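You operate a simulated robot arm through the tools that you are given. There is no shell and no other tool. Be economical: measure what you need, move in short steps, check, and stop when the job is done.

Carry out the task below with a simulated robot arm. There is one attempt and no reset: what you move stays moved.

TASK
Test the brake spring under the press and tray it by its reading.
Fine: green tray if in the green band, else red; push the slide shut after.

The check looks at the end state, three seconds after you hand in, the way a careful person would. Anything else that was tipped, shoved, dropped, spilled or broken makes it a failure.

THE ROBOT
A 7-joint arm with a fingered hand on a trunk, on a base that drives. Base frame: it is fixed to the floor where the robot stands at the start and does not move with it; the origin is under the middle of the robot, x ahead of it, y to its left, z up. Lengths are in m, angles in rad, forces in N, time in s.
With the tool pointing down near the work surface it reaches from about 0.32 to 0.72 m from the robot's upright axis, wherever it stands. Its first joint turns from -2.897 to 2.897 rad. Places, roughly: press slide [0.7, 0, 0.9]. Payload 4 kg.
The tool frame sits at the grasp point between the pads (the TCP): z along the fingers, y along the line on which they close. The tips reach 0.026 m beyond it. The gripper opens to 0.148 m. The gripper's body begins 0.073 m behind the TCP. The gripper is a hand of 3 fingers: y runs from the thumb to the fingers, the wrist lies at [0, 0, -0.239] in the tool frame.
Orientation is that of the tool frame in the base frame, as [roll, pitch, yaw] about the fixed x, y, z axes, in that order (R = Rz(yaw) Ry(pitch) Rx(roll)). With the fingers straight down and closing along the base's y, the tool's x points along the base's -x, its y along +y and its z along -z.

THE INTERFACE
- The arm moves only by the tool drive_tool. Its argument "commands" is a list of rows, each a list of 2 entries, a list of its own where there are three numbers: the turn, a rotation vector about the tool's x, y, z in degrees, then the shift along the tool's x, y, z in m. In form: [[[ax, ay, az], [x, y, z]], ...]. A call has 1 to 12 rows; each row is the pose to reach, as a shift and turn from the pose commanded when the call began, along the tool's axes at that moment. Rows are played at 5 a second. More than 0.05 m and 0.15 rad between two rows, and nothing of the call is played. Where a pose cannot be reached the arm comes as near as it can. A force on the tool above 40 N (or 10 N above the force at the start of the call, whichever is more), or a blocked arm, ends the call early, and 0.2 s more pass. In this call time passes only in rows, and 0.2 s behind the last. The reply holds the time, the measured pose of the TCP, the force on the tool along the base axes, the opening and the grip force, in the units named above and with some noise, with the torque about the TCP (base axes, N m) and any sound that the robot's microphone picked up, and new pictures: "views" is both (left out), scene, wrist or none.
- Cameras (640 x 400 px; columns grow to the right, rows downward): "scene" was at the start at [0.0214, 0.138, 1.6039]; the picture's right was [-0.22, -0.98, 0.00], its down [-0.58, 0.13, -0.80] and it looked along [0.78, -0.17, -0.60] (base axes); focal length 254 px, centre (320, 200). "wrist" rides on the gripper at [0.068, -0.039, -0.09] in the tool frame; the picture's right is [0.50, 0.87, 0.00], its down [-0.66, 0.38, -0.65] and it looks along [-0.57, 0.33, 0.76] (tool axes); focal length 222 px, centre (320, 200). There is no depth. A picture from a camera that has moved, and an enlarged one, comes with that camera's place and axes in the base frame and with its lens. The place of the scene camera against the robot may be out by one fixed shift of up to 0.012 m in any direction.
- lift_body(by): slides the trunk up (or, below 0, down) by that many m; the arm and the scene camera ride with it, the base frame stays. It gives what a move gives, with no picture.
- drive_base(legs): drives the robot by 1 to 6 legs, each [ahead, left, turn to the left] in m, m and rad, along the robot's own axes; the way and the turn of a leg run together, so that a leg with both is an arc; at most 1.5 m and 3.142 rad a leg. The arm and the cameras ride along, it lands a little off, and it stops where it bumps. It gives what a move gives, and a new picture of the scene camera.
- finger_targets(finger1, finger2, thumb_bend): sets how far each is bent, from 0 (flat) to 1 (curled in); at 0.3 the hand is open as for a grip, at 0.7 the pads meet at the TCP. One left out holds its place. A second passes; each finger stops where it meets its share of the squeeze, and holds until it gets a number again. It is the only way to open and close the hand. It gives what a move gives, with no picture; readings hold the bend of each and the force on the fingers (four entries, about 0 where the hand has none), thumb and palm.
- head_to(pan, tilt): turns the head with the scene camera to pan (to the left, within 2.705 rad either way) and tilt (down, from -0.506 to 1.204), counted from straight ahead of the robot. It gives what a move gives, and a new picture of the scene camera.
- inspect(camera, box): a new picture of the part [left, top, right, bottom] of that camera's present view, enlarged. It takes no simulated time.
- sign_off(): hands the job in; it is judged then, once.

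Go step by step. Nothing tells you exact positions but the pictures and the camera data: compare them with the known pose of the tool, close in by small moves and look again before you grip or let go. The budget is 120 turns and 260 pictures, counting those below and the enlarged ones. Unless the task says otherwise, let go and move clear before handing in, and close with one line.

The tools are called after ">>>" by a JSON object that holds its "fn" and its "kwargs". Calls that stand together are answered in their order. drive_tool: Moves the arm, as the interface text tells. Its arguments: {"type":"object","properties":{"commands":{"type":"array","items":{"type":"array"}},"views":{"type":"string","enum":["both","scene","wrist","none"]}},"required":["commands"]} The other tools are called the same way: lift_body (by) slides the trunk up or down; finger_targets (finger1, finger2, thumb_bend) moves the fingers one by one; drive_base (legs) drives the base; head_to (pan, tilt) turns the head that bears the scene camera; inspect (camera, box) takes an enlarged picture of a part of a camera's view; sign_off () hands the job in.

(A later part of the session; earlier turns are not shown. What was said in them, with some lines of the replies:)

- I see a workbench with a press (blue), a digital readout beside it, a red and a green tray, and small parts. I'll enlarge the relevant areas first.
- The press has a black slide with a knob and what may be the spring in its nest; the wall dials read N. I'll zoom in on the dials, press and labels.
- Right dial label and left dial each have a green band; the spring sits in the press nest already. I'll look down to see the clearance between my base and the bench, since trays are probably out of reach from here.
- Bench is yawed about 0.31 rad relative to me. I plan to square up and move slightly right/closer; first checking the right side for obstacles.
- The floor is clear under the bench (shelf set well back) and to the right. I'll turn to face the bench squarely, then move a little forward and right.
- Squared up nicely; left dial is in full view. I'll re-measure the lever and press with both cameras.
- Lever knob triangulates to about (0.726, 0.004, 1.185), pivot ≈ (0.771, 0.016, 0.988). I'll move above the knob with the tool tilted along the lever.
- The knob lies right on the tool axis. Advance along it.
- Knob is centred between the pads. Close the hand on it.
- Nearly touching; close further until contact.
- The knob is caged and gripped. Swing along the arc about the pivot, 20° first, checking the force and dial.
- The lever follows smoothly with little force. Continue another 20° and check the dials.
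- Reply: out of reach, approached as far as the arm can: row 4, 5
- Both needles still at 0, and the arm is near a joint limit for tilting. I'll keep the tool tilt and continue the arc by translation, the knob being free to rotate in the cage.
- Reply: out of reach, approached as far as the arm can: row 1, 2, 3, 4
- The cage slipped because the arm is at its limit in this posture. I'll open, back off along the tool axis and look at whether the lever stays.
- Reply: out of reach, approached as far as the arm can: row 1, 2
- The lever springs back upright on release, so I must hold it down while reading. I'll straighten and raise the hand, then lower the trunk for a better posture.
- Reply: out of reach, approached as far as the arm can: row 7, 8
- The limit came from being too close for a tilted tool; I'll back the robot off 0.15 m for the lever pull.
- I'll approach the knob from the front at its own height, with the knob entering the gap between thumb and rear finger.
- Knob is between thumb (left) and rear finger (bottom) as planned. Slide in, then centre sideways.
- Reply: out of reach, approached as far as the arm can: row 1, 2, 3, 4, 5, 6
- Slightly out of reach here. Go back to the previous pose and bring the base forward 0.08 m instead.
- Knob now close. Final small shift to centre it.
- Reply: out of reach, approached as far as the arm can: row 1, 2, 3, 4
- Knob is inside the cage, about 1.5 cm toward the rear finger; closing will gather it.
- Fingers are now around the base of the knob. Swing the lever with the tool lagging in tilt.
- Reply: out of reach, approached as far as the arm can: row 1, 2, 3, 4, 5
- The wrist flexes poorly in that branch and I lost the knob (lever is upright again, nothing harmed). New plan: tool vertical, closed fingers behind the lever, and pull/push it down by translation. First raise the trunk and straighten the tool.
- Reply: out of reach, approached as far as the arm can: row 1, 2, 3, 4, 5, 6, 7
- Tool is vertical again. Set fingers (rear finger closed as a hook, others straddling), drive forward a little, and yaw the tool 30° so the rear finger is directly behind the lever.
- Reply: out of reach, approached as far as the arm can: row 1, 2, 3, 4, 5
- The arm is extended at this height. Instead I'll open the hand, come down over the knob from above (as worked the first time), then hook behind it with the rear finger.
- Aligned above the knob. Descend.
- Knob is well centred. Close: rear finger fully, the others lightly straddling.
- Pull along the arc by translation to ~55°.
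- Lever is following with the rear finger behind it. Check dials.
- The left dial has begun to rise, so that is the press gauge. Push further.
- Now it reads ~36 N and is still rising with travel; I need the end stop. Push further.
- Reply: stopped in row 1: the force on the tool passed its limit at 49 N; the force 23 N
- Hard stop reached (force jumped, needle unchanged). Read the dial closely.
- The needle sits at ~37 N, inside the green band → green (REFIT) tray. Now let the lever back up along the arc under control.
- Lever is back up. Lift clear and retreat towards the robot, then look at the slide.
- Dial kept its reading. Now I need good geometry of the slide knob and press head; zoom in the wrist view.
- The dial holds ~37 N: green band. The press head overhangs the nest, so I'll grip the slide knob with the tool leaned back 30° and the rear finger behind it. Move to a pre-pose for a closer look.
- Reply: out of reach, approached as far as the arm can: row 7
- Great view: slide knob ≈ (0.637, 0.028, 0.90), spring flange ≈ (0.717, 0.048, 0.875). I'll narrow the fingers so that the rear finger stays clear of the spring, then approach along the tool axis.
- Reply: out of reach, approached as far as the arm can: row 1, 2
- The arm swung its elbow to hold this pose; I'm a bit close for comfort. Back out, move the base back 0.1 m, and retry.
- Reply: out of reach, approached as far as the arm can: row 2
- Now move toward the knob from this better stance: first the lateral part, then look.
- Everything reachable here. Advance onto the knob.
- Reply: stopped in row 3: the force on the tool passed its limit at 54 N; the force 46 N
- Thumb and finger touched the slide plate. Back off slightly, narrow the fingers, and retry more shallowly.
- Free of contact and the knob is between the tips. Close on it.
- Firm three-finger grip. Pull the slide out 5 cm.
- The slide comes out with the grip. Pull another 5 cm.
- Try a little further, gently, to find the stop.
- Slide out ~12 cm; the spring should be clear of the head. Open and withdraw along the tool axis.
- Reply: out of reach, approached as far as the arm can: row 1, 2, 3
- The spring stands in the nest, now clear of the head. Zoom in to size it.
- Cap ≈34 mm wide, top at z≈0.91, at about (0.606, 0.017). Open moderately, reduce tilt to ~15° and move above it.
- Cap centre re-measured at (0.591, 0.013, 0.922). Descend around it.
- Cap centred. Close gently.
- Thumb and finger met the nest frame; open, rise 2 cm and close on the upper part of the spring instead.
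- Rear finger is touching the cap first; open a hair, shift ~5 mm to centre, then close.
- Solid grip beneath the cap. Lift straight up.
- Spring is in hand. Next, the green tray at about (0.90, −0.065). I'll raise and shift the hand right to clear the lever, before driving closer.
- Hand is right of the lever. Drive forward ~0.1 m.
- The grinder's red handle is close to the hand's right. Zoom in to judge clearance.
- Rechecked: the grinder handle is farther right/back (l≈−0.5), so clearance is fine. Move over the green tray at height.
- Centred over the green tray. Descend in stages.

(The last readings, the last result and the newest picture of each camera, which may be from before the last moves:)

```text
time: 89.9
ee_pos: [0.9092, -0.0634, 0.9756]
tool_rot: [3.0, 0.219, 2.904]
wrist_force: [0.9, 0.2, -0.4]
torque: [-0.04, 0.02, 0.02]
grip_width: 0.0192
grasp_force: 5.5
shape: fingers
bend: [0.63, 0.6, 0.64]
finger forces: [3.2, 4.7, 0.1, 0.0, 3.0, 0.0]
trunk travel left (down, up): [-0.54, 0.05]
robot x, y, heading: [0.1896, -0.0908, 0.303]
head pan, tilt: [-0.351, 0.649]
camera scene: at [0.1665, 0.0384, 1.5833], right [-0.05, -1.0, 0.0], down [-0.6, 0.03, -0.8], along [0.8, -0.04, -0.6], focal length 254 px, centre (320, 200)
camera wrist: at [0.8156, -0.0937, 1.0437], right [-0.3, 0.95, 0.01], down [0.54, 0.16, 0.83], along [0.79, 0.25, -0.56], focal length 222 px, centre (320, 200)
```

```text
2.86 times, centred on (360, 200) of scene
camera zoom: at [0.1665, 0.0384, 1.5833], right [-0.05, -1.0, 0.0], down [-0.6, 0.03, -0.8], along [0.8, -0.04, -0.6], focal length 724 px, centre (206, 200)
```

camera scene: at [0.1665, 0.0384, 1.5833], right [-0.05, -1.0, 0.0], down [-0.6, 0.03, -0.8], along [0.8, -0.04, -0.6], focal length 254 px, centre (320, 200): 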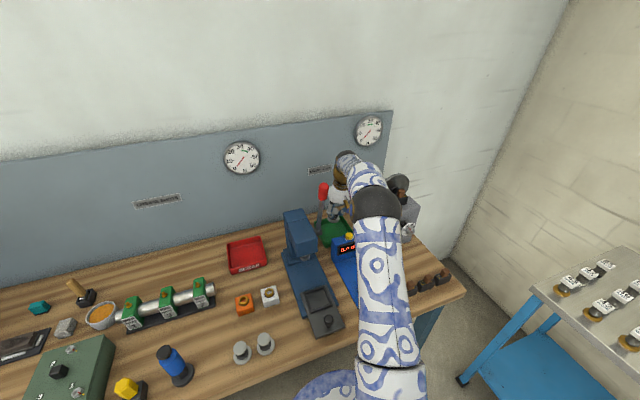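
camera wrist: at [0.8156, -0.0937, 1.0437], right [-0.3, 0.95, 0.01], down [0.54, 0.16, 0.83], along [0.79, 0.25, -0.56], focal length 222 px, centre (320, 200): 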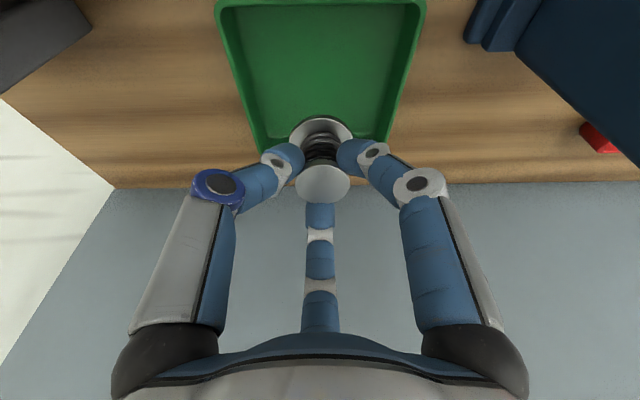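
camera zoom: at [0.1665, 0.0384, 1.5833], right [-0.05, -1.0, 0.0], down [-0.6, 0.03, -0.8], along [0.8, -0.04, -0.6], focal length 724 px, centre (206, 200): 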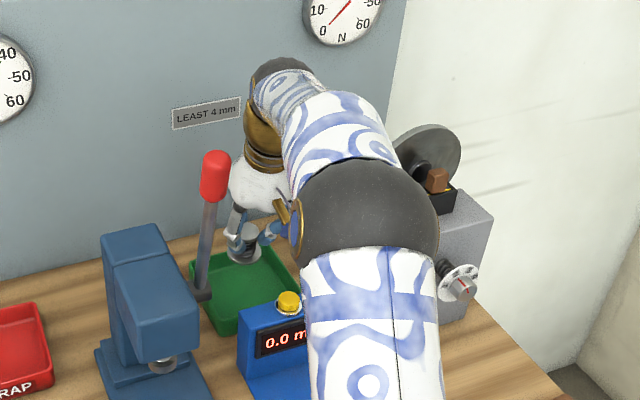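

Spring is centred in the tray. Lower to the floor gently.

>>> {"fn": "drive_tool", "kwargs": {"commands": [[[0, 0, 0], [0.0034, -0.002, 0.0145]], [[0, 0, 0], [0.0067, -0.0039, 0.029]], [[0, 0, 0], [0.009, -0.0052, 0.0386]], [[0, 0, 0], [0.01, -0.006, 0.0435]], [[0, 0, 0], [0.01, -0.006, 0.0435]]], "views": "wrist"}}

```text
time: 91.1
ee_pos: [0.9099, -0.061, 0.9316]
tool_rot: [3.0, 0.221, 2.904]
wrist_force: [0.9, -0.2, -1.9]
torque: [-0.03, -0.04, 0.01]
grip_width: 0.0192
grasp_force: 5.5
shape: fingers
bend: [0.63, 0.6, 0.64]
finger forces: [3.2, 4.7, 0.0, 0.1, 3.1, 0.0]
trunk travel left (down, up): [-0.54, 0.05]
robot x, y, heading: [0.1849, -0.0898, 0.301]
head pan, tilt: [-0.351, 0.649]
camera wrist: at [0.8153, -0.0922, 0.999], right [-0.3, 0.95, 0.01], down [0.54, 0.16, 0.83], along [0.79, 0.25, -0.56], focal length 222 px, centre (320, 200)
```

wrist: 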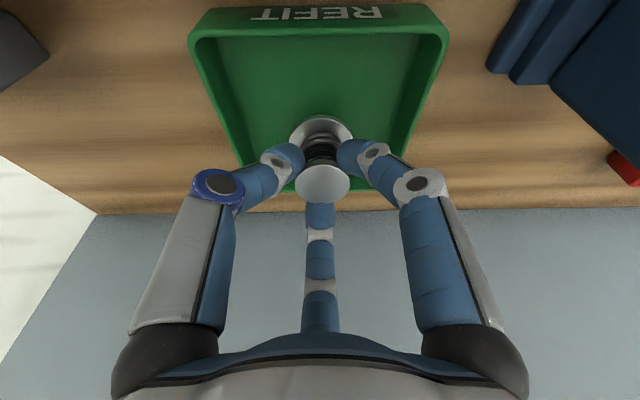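

No contact yet; keep lowering in small steps.

>>> {"fn": "drive_tool", "kwargs": {"commands": [[[0, 0, 0], [0.0013, -0.0008, 0.006]], [[0, 0, 0], [0.0025, -0.0015, 0.011]], [[0, 0, 0], [0.0036, -0.002, 0.0155]], [[0, 0, 0], [0.0045, -0.0026, 0.0195]], [[0, 0, 0], [0.0045, -0.0026, 0.0195]]], "views": "wrist"}}

```text
time: 92.3
ee_pos: [0.9103, -0.0619, 0.9127]
tool_rot: [2.999, 0.22, 2.903]
wrist_force: [0.6, 0.7, -0.7]
torque: [-0.01, 0.02, 0.0]
grip_width: 0.0189
grasp_force: 5.4
shape: fingers
bend: [0.63, 0.6, 0.64]
finger forces: [3.3, 4.7, 0.0, 0.1, 3.0, 0.1]
trunk travel left (down, up): [-0.54, 0.05]
robot x, y, heading: [0.1893, -0.0895, 0.304]
head pan, tilt: [-0.351, 0.649]
camera wrist: at [0.8154, -0.0917, 0.9788], right [-0.3, 0.95, 0.01], down [0.54, 0.16, 0.83], along [0.79, 0.25, -0.56], focal length 222 px, centre (320, 200)
```

wrist: 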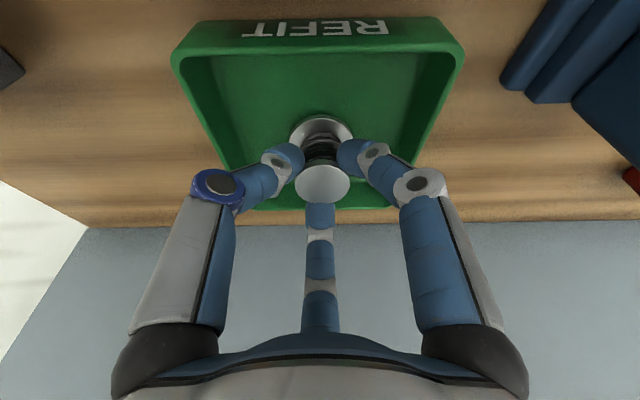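

Still free; continue down.

>>> {"fn": "drive_tool", "kwargs": {"commands": [[[0, 0, 0], [0.0013, -0.0008, 0.006]], [[0, 0, 0], [0.0025, -0.0015, 0.011]], [[0, 0, 0], [0.0036, -0.002, 0.016]], [[0, 0, 0], [0.0047, -0.0027, 0.021]], [[0, 0, 0], [0.0058, -0.0034, 0.026]], [[0, 0, 0], [0.0058, -0.0034, 0.026]]], "views": "wrist"}}

```text
time: 93.7
ee_pos: [0.9097, -0.0624, 0.8863]
tool_rot: [3.0, 0.222, 2.904]
wrist_force: [0.5, -1.1, 17.6]
torque: [-0.36, 1.05, 0.03]
grip_width: 0.0172
grasp_force: 7.3
shape: fingers
bend: [0.63, 0.6, 0.65]
finger forces: [4.7, 4.6, 0.0, 0.0, 4.0, 0.0]
trunk travel left (down, up): [-0.54, 0.05]
robot x, y, heading: [0.1864, -0.0874, 0.3]
head pan, tilt: [-0.351, 0.649]
camera wrist: at [0.8142, -0.0918, 0.9536], right [-0.3, 0.95, 0.01], down [0.54, 0.16, 0.83], along [0.79, 0.25, -0.56], focal length 222 px, centre (320, 200)
```

wrist: 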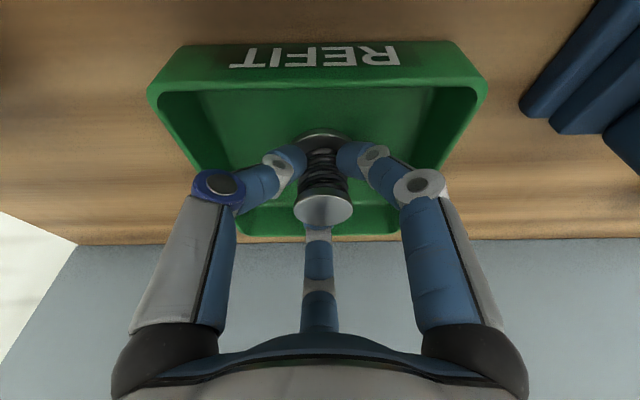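

Contact with the tray floor (17 N). Ease up 4 mm and open the fingers gradually.

>>> {"fn": "drive_tool", "kwargs": {"commands": [[[0, 0, 0], [-0.0009, 0.0005, -0.004]], [[0, 0, 0], [-0.0009, 0.0005, -0.004]]], "views": "none"}}

>>> {"fn": "finger_targets", "kwargs": {"finger1": 0.57, "finger2": 0.54, "thumb_bend": 0.57}}

>>> {"fn": "inspect", "kwargs": {"camera": "wrist", "box": [140, 20, 500, 260]}}

```text
time: 94.3
ee_pos: [0.9079, -0.0609, 0.8878]
tool_rot: [3.0, 0.218, 2.902]
wrist_force: [-0.3, -0.1, 3.2]
torque: [-0.06, 0.25, -0.03]
grip_width: 0.0177
grasp_force: 5.8
shape: fingers
bend: [0.63, 0.6, 0.65]
finger forces: [3.9, 4.4, 0.1, 0.0, 3.1, 0.0]
trunk travel left (down, up): [-0.54, 0.05]
robot x, y, heading: [0.1828, -0.0869, 0.302]
head pan, tilt: [-0.351, 0.649]
```

```text
time: 95.3
ee_pos: [0.9086, -0.0624, 0.8884]
tool_rot: [3.001, 0.221, 2.906]
wrist_force: [0.3, 0.4, 1.6]
torque: [-0.11, 0.2, -0.03]
grip_width: 0.0421
grasp_force: 0.0
shape: fingers
bend: [0.56, 0.54, 0.56]
finger forces: [0.1, 0.0, 0.0, 0.0, 0.0, 0.0]
trunk travel left (down, up): [-0.54, 0.05]
robot x, y, heading: [0.1859, -0.0913, 0.301]
head pan, tilt: [-0.351, 0.649]
```

```text
1.67 times, centred on (320, 140) of wrist
camera zoom: at [0.8148, -0.0917, 0.9562], right [-0.3, 0.95, 0.01], down [0.54, 0.16, 0.83], along [0.79, 0.25, -0.56], focal length 370 px, centre (320, 300)
```

zoom: 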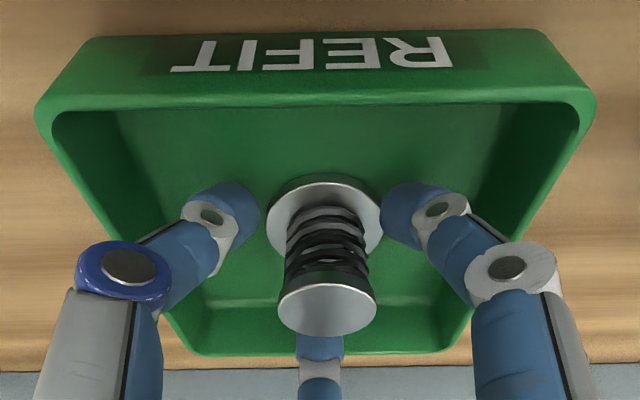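

Spring stands upright in the green tray. Open wider and lift straight up.

>>> {"fn": "finger_targets", "kwargs": {"finger1": 0.47, "finger2": 0.44, "thumb_bend": 0.47}}

>>> {"fn": "drive_tool", "kwargs": {"commands": [[[0, 0, 0], [-0.0045, 0.0026, -0.0193]], [[0, 0, 0], [-0.0112, 0.0065, -0.0483]], [[0, 0, 0], [-0.02, 0.0117, -0.087]], [[0, 0, 0], [-0.029, 0.0168, -0.125]], [[0, 0, 0], [-0.038, 0.022, -0.164]], [[0, 0, 0], [-0.047, 0.0272, -0.203]], [[0, 0, 0], [-0.047, 0.0272, -0.203]]], "views": "both"}}

```text
time: 96.3
ee_pos: [0.9087, -0.0611, 0.889]
tool_rot: [3.0, 0.219, 2.905]
wrist_force: [-0.2, 0.3, 1.9]
torque: [-0.1, 0.25, 0.0]
grip_width: 0.0716
grasp_force: 0.0
shape: fingers
bend: [0.47, 0.44, 0.47]
finger forces: [0.1, 0.0, 0.1, 0.1, 0.0, 0.0]
trunk travel left (down, up): [-0.54, 0.05]
robot x, y, heading: [0.1854, -0.093, 0.301]
head pan, tilt: [-0.351, 0.649]
```

```text
time: 97.9
ee_pos: [0.9143, -0.0662, 1.0966]
tool_rot: [3.001, 0.22, 2.905]
wrist_force: [-0.3, 0.5, -0.2]
torque: [-0.01, 0.0, -0.04]
grip_width: 0.0716
grasp_force: 0.1
shape: fingers
bend: [0.47, 0.44, 0.47]
finger forces: [0.0, 0.1, 0.0, 0.0, 0.0, 0.1]
trunk travel left (down, up): [-0.54, 0.05]
robot x, y, heading: [0.1846, -0.0907, 0.298]
head pan, tilt: [-0.351, 0.649]
camera scene: at [0.1663, 0.0384, 1.5833], right [-0.05, -1.0, 0.0], down [-0.6, 0.03, -0.8], along [0.8, -0.04, -0.6], focal length 254 px, centre (320, 200)
camera wrist: at [0.8183, -0.0951, 1.1649], right [-0.3, 0.95, 0.01], down [0.54, 0.16, 0.83], along [0.79, 0.25, -0.56], focal length 222 px, centre (320, 200)
```

scene: 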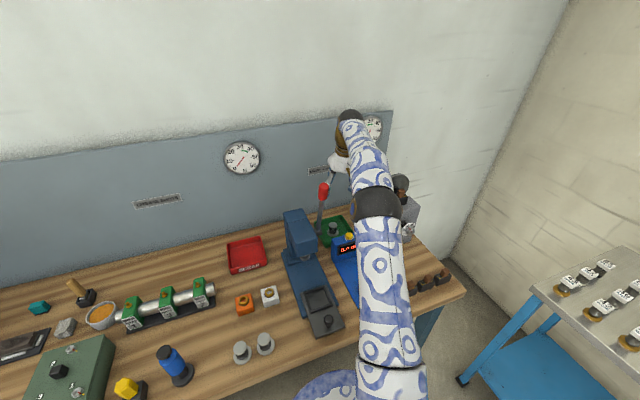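
wrist: 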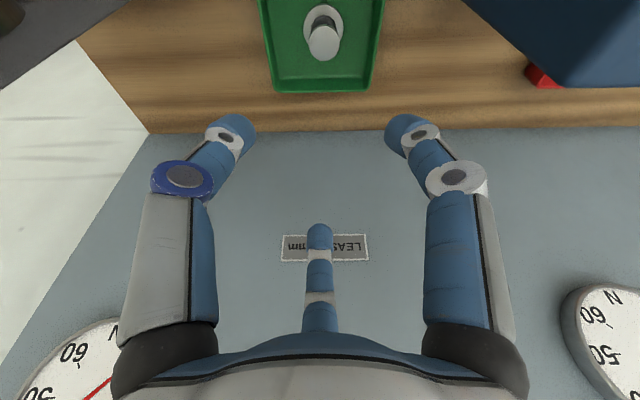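

Spring is standing in the green tray. Retreat along the same path, then back the base off for pushing the slide shut.

>>> {"fn": "drive_tool", "kwargs": {"commands": [[[0, 0, 0], [0.022, -0.028, -0.04]], [[0, 0, 0], [0.052, -0.051, -0.05]], [[0, 0, 0], [0.082, -0.074, -0.06]], [[0, 0, 0], [0.112, -0.097, -0.07]], [[0, 0, 0], [0.143, -0.1194, -0.08]], [[0, 0, 0], [0.143, -0.1194, -0.08]]], "views": "none"}}

>>> {"fn": "drive_base", "kwargs": {"legs": [[-0.13, 0.01, 0]]}}

```text
refused: row 1 steps farther than a row can; nothing moved
```

```text
time: 99.2
ee_pos: [0.783, -0.0932, 1.0981]
tool_rot: [3.001, 0.22, 2.907]
wrist_force: [0.0, -0.6, -0.7]
torque: [-0.03, -0.03, -0.05]
grip_width: 0.0713
grasp_force: 0.0
shape: fingers
bend: [0.47, 0.44, 0.47]
finger forces: [0.0, 0.0, 0.0, 0.0, 0.0, 0.1]
trunk travel left (down, up): [-0.54, 0.05]
robot x, y, heading: [0.0574, -0.121, 0.302]
head pan, tilt: [-0.351, 0.649]
camera scene: at [0.0369, 0.0088, 1.5834], right [-0.05, -1.0, 0.0], down [-0.6, 0.03, -0.8], along [0.8, -0.04, -0.6], focal length 254 px, centre (320, 200)
```

scene: 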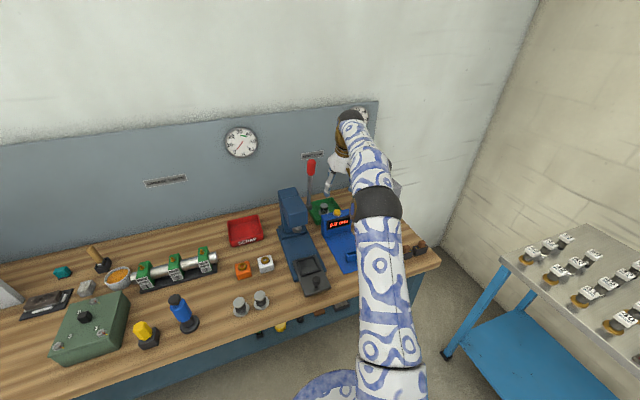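

The arm command was refused (step too big) but the base backed off with ample clearance. Continue retracting the hand toward me.

>>> {"fn": "drive_tool", "kwargs": {"commands": [[[0, 0, 0], [0.033, -0.026, -0.012]], [[0, 0, 0], [0.067, -0.05, -0.024]], [[0, 0, 0], [0.102, -0.074, -0.036]], [[0, 0, 0], [0.138, -0.098, -0.047]], [[0, 0, 0], [0.174, -0.123, -0.057]], [[0, 0, 0], [0.174, -0.123, -0.057]]], "views": "both"}}

>>> {"fn": "inspect", "kwargs": {"camera": "scene", "box": [270, 150, 390, 310]}}

```text
time: 100.6
ee_pos: [0.5811, -0.1775, 1.0966]
tool_rot: [3.0, 0.219, 2.904]
wrist_force: [0.4, -0.5, -0.1]
torque: [-0.03, 0.01, -0.01]
grip_width: 0.0715
grasp_force: 0.0
shape: fingers
bend: [0.47, 0.44, 0.47]
finger forces: [0.0, 0.1, 0.1, 0.1, 0.0, 0.0]
trunk travel left (down, up): [-0.54, 0.05]
robot x, y, heading: [0.0571, -0.1173, 0.3]
head pan, tilt: [-0.351, 0.649]
camera scene: at [0.0375, 0.0089, 1.5833], right [-0.05, -1.0, 0.0], down [-0.6, 0.03, -0.8], along [0.8, -0.04, -0.6], focal length 254 px, centre (320, 200)
camera wrist: at [0.4863, -0.2082, 1.1642], right [-0.3, 0.95, 0.01], down [0.54, 0.16, 0.83], along [0.79, 0.25, -0.56], focal length 222 px, centre (320, 200)
```

scene: 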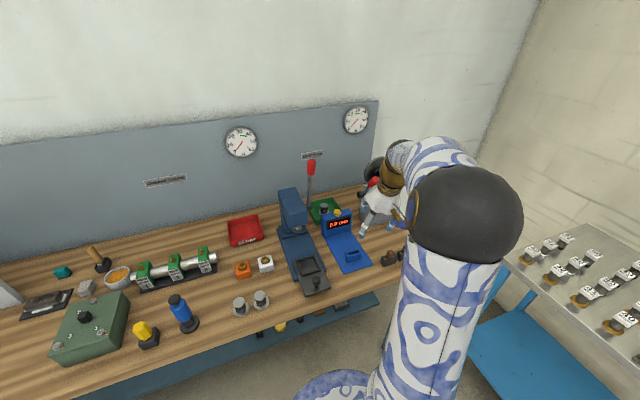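
wrist: 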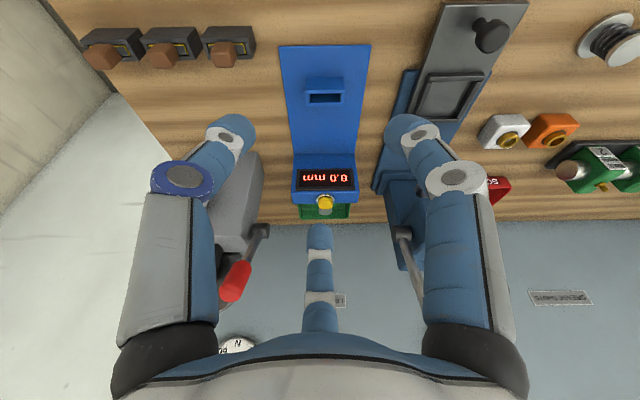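

```text
2.50 times, centred on (330, 230) of scene
camera zoom: at [0.0375, 0.0089, 1.5833], right [-0.05, -1.0, 0.0], down [-0.6, 0.03, -0.8], along [0.8, -0.04, -0.6], focal length 634 px, centre (295, 125)
```

zoom: 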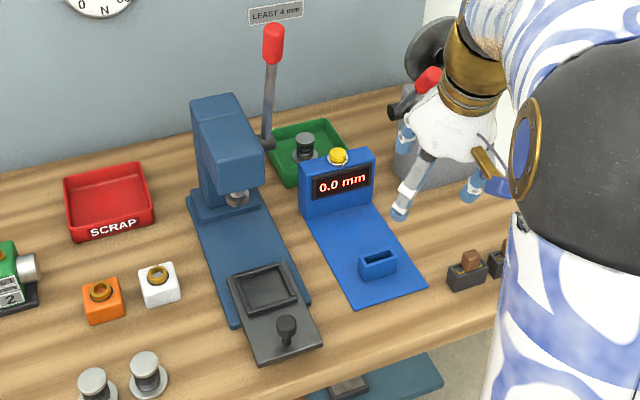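

The spring sits in the green tray, nest empty. Close the hand into a fist and move to the robot side of the slide knob.

>>> {"fn": "finger_targets", "kwargs": {"finger1": 0.68, "finger2": 0.68, "thumb_bend": 0.68}}

>>> {"fn": "drive_tool", "kwargs": {"commands": [[[0, 0, 0], [0.035, 0.0, 0.0]], [[0, 0, 0], [0.065, 0.02, 0.02]], [[0, 0, 0], [0.095, 0.045, 0.04]], [[0, 0, 0], [0.125, 0.07, 0.06]], [[0, 0, 0], [0.15, 0.09, 0.085]], [[0, 0, 0], [0.173, 0.108, 0.112]], [[0, 0, 0], [0.173, 0.108, 0.112]]], "views": "both"}}

```text
time: 101.6
ee_pos: [0.5804, -0.1773, 1.0979]
tool_rot: [3.002, 0.22, 2.906]
wrist_force: [0.2, -0.1, 0.1]
torque: [0.0, -0.03, -0.07]
grip_width: 0.0052
grasp_force: 0.1
shape: fingers
bend: [0.68, 0.68, 0.68]
finger forces: [0.0, 0.0, 0.1, 0.0, 0.0, 0.0]
trunk travel left (down, up): [-0.54, 0.05]
robot x, y, heading: [0.0599, -0.1196, 0.307]
head pan, tilt: [-0.351, 0.649]
```

```text
time: 103.2
ee_pos: [0.465, -0.0224, 0.9679]
tool_rot: [3.001, 0.22, 2.905]
wrist_force: [-0.9, 0.3, 0.9]
torque: [0.0, 0.01, 0.03]
grip_width: 0.0052
grasp_force: 0.1
shape: fingers
bend: [0.68, 0.68, 0.68]
finger forces: [0.0, 0.0, 0.0, 0.1, 0.0, 0.1]
trunk travel left (down, up): [-0.54, 0.05]
robot x, y, heading: [0.0607, -0.1192, 0.303]
head pan, tilt: [-0.351, 0.649]
camera scene: at [0.0375, 0.0091, 1.5833], right [-0.05, -1.0, 0.0], down [-0.6, 0.03, -0.8], along [0.8, -0.04, -0.6], focal length 254 px, centre (320, 200)
camera wrist: at [0.3699, -0.0528, 1.0349], right [-0.3, 0.95, 0.01], down [0.54, 0.16, 0.83], along [0.79, 0.25, -0.56], focal length 222 px, centre (320, 200)
```

scene: 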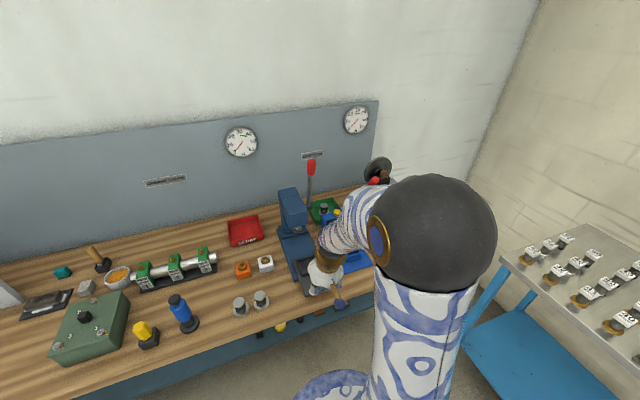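
wrist: 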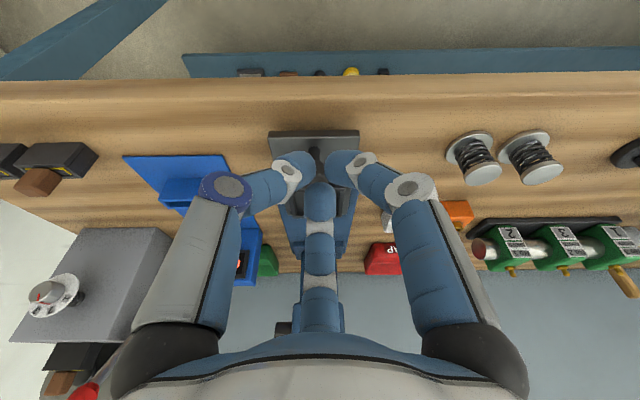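

Zoom to see the knob relative to the fist.

>>> {"fn": "inspect", "kwargs": {"camera": "wrist", "box": [240, 110, 400, 230]}}

```text
3.33 times, centred on (320, 170) of wrist
camera zoom: at [0.3699, -0.0528, 1.0349], right [-0.3, 0.95, 0.01], down [0.54, 0.16, 0.83], along [0.79, 0.25, -0.56], focal length 740 px, centre (320, 300)
```

zoom: 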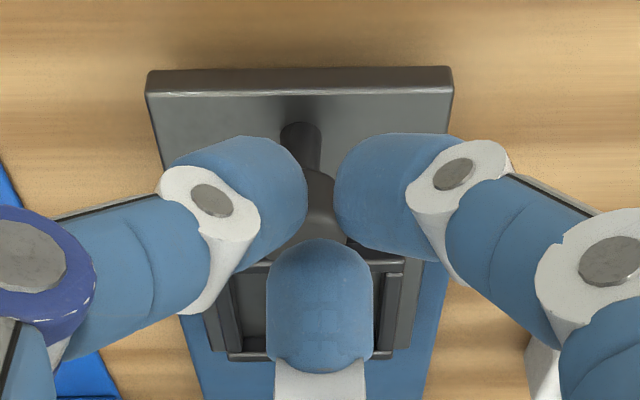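

Gap to the knob is adequate. Descend in front of it, then push with the fist.

>>> {"fn": "drive_tool", "kwargs": {"commands": [[[0, 0, 0], [0.0076, -0.0044, 0.033]], [[0, 0, 0], [0.0152, -0.0088, 0.0657]], [[0, 0, 0], [-0.002, 0.001, 0.071]], [[0, 0, 0], [-0.018, 0.0105, 0.076]], [[0, 0, 0], [-0.035, 0.02, 0.0813]], [[0, 0, 0], [-0.035, 0.02, 0.0813]]], "views": "wrist"}}

```text
time: 104.6
ee_pos: [0.5224, -0.0057, 0.8988]
tool_rot: [2.999, 0.22, 2.907]
wrist_force: [0.2, 0.2, 0.3]
torque: [-0.01, 0.01, 0.02]
grip_width: 0.0049
grasp_force: 0.1
shape: fingers
bend: [0.68, 0.68, 0.68]
finger forces: [0.0, 0.0, 0.0, 0.1, 0.0, 0.1]
trunk travel left (down, up): [-0.54, 0.05]
robot x, y, heading: [0.0574, -0.123, 0.304]
head pan, tilt: [-0.351, 0.649]
camera wrist: at [0.4275, -0.0362, 0.9657], right [-0.3, 0.95, 0.01], down [0.54, 0.16, 0.83], along [0.79, 0.25, -0.56], focal length 222 px, centre (320, 200)
```

wrist: 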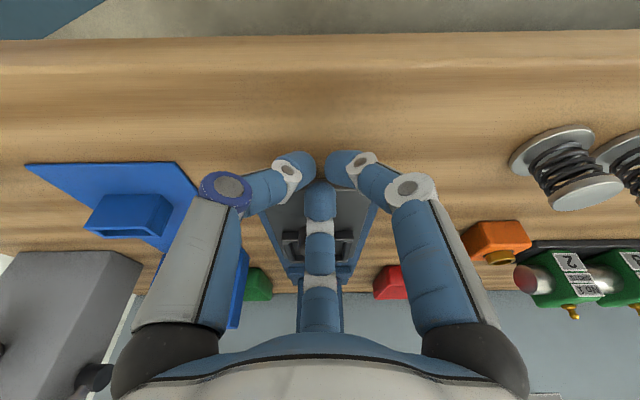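

Keep pushing toward the press.

>>> {"fn": "drive_tool", "kwargs": {"commands": [[[0, 0, 0], [-0.0167, 0.0097, 0.0052]], [[0, 0, 0], [-0.0335, 0.0193, 0.0104]], [[0, 0, 0], [-0.05, 0.029, 0.0155]], [[0, 0, 0], [-0.05, 0.029, 0.0155]]], "views": "both"}}

>>> {"fn": "inspect", "kwargs": {"camera": "wrist", "box": [220, 100, 420, 300]}}

```text
time: 105.6
ee_pos: [0.5802, 0.0129, 0.8984]
tool_rot: [3.0, 0.22, 2.904]
wrist_force: [0.5, -0.9, 0.6]
torque: [0.02, -0.02, -0.04]
grip_width: 0.0053
grasp_force: 0.0
shape: fingers
bend: [0.68, 0.68, 0.68]
finger forces: [0.0, 0.1, 0.0, 0.1, 0.0, 0.0]
trunk travel left (down, up): [-0.54, 0.05]
robot x, y, heading: [0.0543, -0.1201, 0.305]
head pan, tilt: [-0.351, 0.649]
camera scene: at [0.0376, 0.0091, 1.5833], right [-0.05, -1.0, 0.0], down [-0.6, 0.03, -0.8], along [0.8, -0.04, -0.6], focal length 254 px, centre (320, 200)
camera wrist: at [0.485, -0.0174, 0.966], right [-0.3, 0.95, 0.01], down [0.54, 0.16, 0.83], along [0.79, 0.25, -0.56], focal length 222 px, centre (320, 200)
```

scene: 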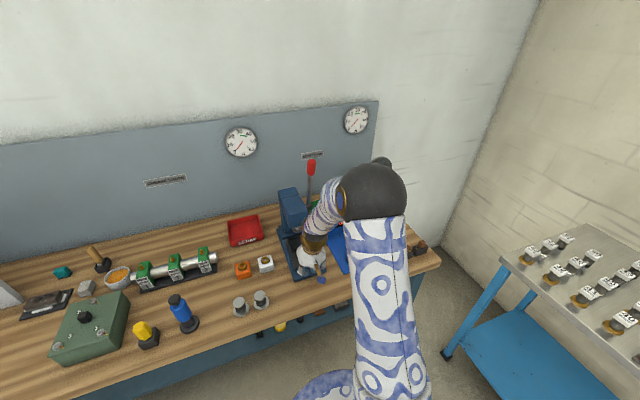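
wrist: 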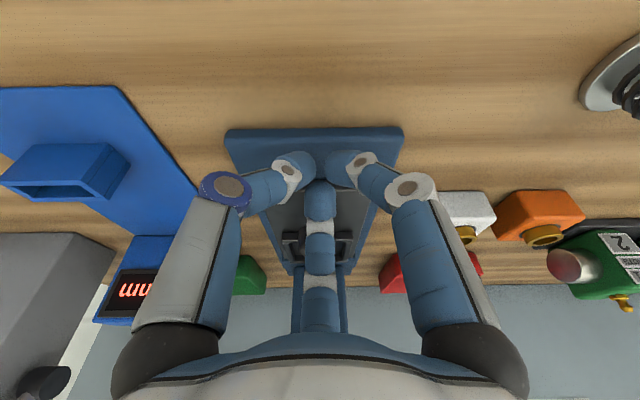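

```text
2.00 times, centred on (320, 200) of wrist
camera zoom: at [0.485, -0.0174, 0.966], right [-0.3, 0.95, 0.01], down [0.54, 0.16, 0.83], along [0.79, 0.25, -0.56], focal length 444 px, centre (320, 200)
```

zoom: 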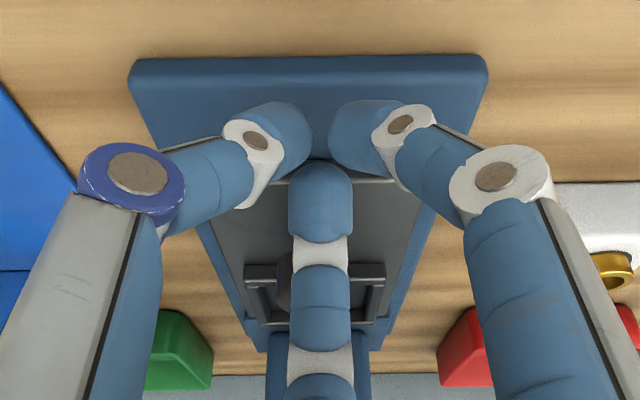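

The slide is moving in (pushed at its front edge). Continue until resistance.

>>> {"fn": "drive_tool", "kwargs": {"commands": [[[0, 0, 0], [-0.0125, 0.0073, 0.0039]], [[0, 0, 0], [-0.025, 0.0145, 0.0078]], [[0, 0, 0], [-0.0335, 0.0193, 0.0104]], [[0, 0, 0], [-0.042, 0.0242, 0.013]], [[0, 0, 0], [-0.05, 0.029, 0.0155]], [[0, 0, 0], [-0.05, 0.029, 0.0155]]], "views": "wrist"}}

>>> {"fn": "inspect", "kwargs": {"camera": "scene", "box": [240, 160, 360, 320]}}

```text
time: 107.0
ee_pos: [0.635, 0.0289, 0.8997]
tool_rot: [2.997, 0.221, 2.904]
wrist_force: [-13.1, -5.7, 8.0]
torque: [-0.09, 0.11, -0.08]
grip_width: 0.0092
grasp_force: 8.2
shape: fingers
bend: [0.68, 0.72, 0.66]
finger forces: [0.3, 10.9, 0.1, 0.0, 4.7, 0.1]
trunk travel left (down, up): [-0.54, 0.05]
robot x, y, heading: [0.0588, -0.1213, 0.302]
head pan, tilt: [-0.351, 0.649]
camera wrist: at [0.5405, -0.0002, 0.9676], right [-0.3, 0.95, 0.01], down [0.54, 0.16, 0.83], along [0.79, 0.25, -0.56], focal length 222 px, centre (320, 200)
```

wrist: 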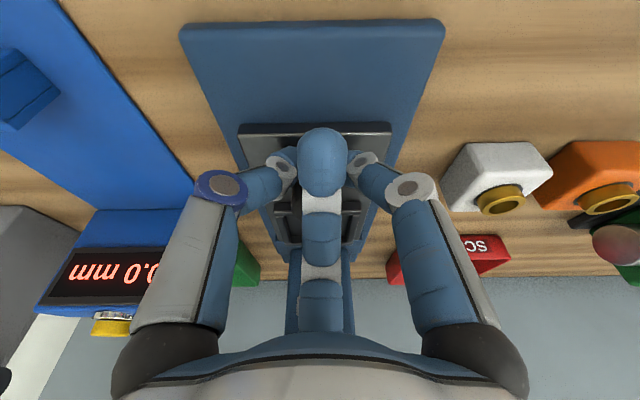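

```text
2.50 times, centred on (300, 240) of scene
camera zoom: at [0.0351, 0.0081, 1.5834], right [-0.05, -1.0, 0.0], down [-0.6, 0.03, -0.8], along [0.8, -0.04, -0.6], focal length 634 px, centre (370, 100)
```

zoom: 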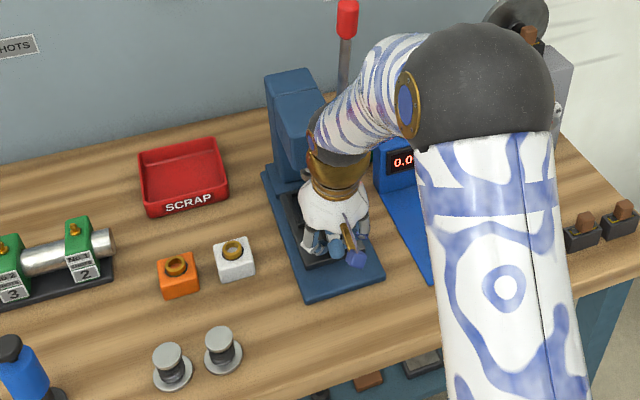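

Resistance met. Zoom to see how slide and knob sit.

>>> {"fn": "inspect", "kwargs": {"camera": "wrist", "box": [220, 80, 420, 260]}}

```text
2.22 times, centred on (320, 170) of wrist
camera zoom: at [0.5405, -0.0002, 0.9676], right [-0.3, 0.95, 0.01], down [0.54, 0.16, 0.83], along [0.79, 0.25, -0.56], focal length 494 px, centre (320, 267)
```

zoom: 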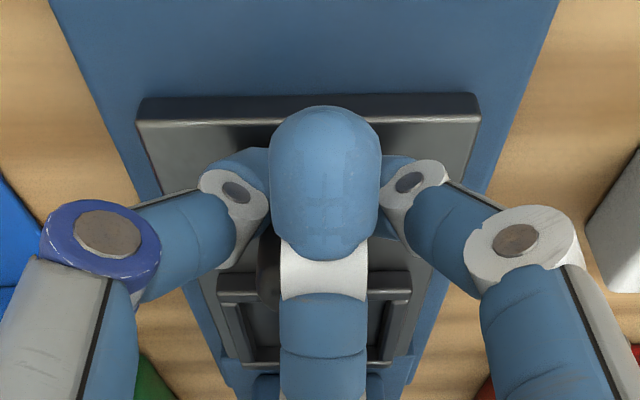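

The knob is ahead of the fist and there's resistance. Back off and lift to inspect the slide position.

>>> {"fn": "drive_tool", "kwargs": {"commands": [[[0, 0, 0], [0.0167, -0.0097, -0.0052]], [[0, 0, 0], [0.0335, -0.0193, -0.0104]], [[0, 0, 0], [0.033, -0.019, -0.045]], [[0, 0, 0], [0.04, -0.02, -0.09]], [[0, 0, 0], [0.03, -0.04, -0.13]], [[0, 0, 0], [0.01, -0.075, -0.155]], [[0, 0, 0], [-0.01, -0.11, -0.175]], [[0, 0, 0], [-0.03, -0.145, -0.19]], [[0, 0, 0], [-0.03, -0.145, -0.19]]], "views": "both"}}

>>> {"fn": "inspect", "kwargs": {"camera": "scene", "box": [250, 160, 370, 310]}}

```text
time: 109.0
ee_pos: [0.5872, -0.1356, 1.0688]
tool_rot: [3.0, 0.22, 2.906]
wrist_force: [0.4, 0.5, 0.4]
torque: [0.01, 0.0, 0.02]
grip_width: 0.0052
grasp_force: 0.0
shape: fingers
bend: [0.68, 0.68, 0.68]
finger forces: [0.0, 0.0, 0.0, 0.1, 0.0, 0.0]
trunk travel left (down, up): [-0.54, 0.05]
robot x, y, heading: [0.0577, -0.1191, 0.303]
head pan, tilt: [-0.351, 0.649]
camera scene: at [0.0375, 0.0089, 1.5833], right [-0.05, -1.0, 0.0], down [-0.6, 0.03, -0.8], along [0.8, -0.04, -0.6], focal length 254 px, centre (320, 200)
camera wrist: at [0.4924, -0.1652, 1.1348], right [-0.3, 0.95, 0.01], down [0.54, 0.16, 0.83], along [0.79, 0.25, -0.56], focal length 222 px, centre (320, 200)
```

scene: 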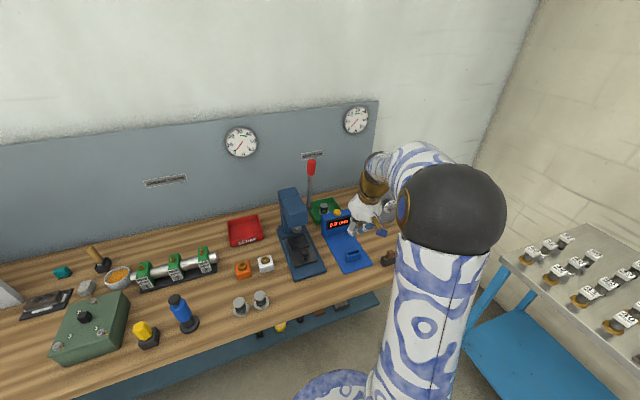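
wrist: 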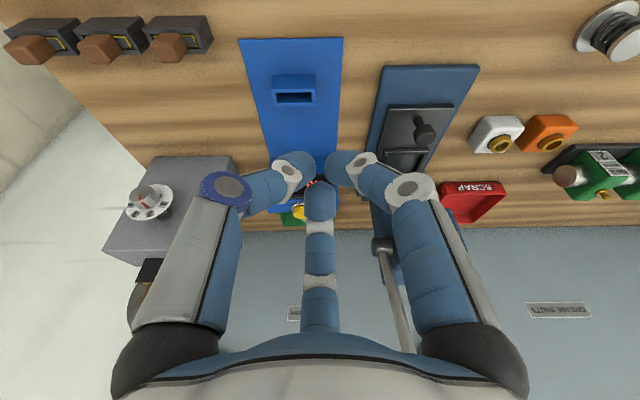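

```text
2.67 times, centred on (310, 235) of scene
camera zoom: at [0.0375, 0.0089, 1.5833], right [-0.05, -1.0, 0.0], down [-0.6, 0.03, -0.8], along [0.8, -0.04, -0.6], focal length 676 px, centre (347, 107)
```

zoom: 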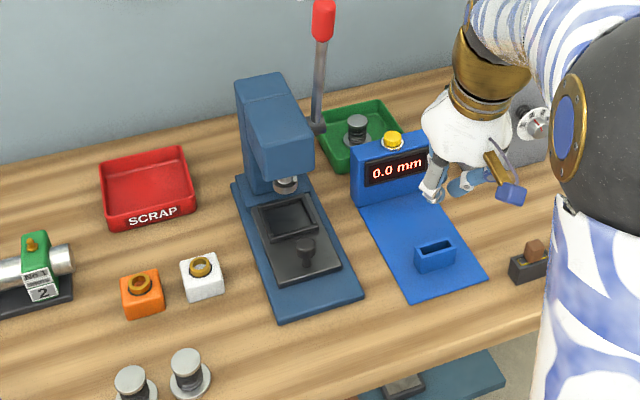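

The slide's front edge is back where it was at the start, within measurement error. The spring stands in the green REFIT tray, the lever is upright, and the hand is clear. Handing in.

>>> {"fn": "sign_off", "kwargs": {}}

```text
The job is handed in.
```

The brake spring read about 37 N, inside the green band, so I put it upright in the green tray. I pushed the slide back until it met resistance, and the press lever is upright again.
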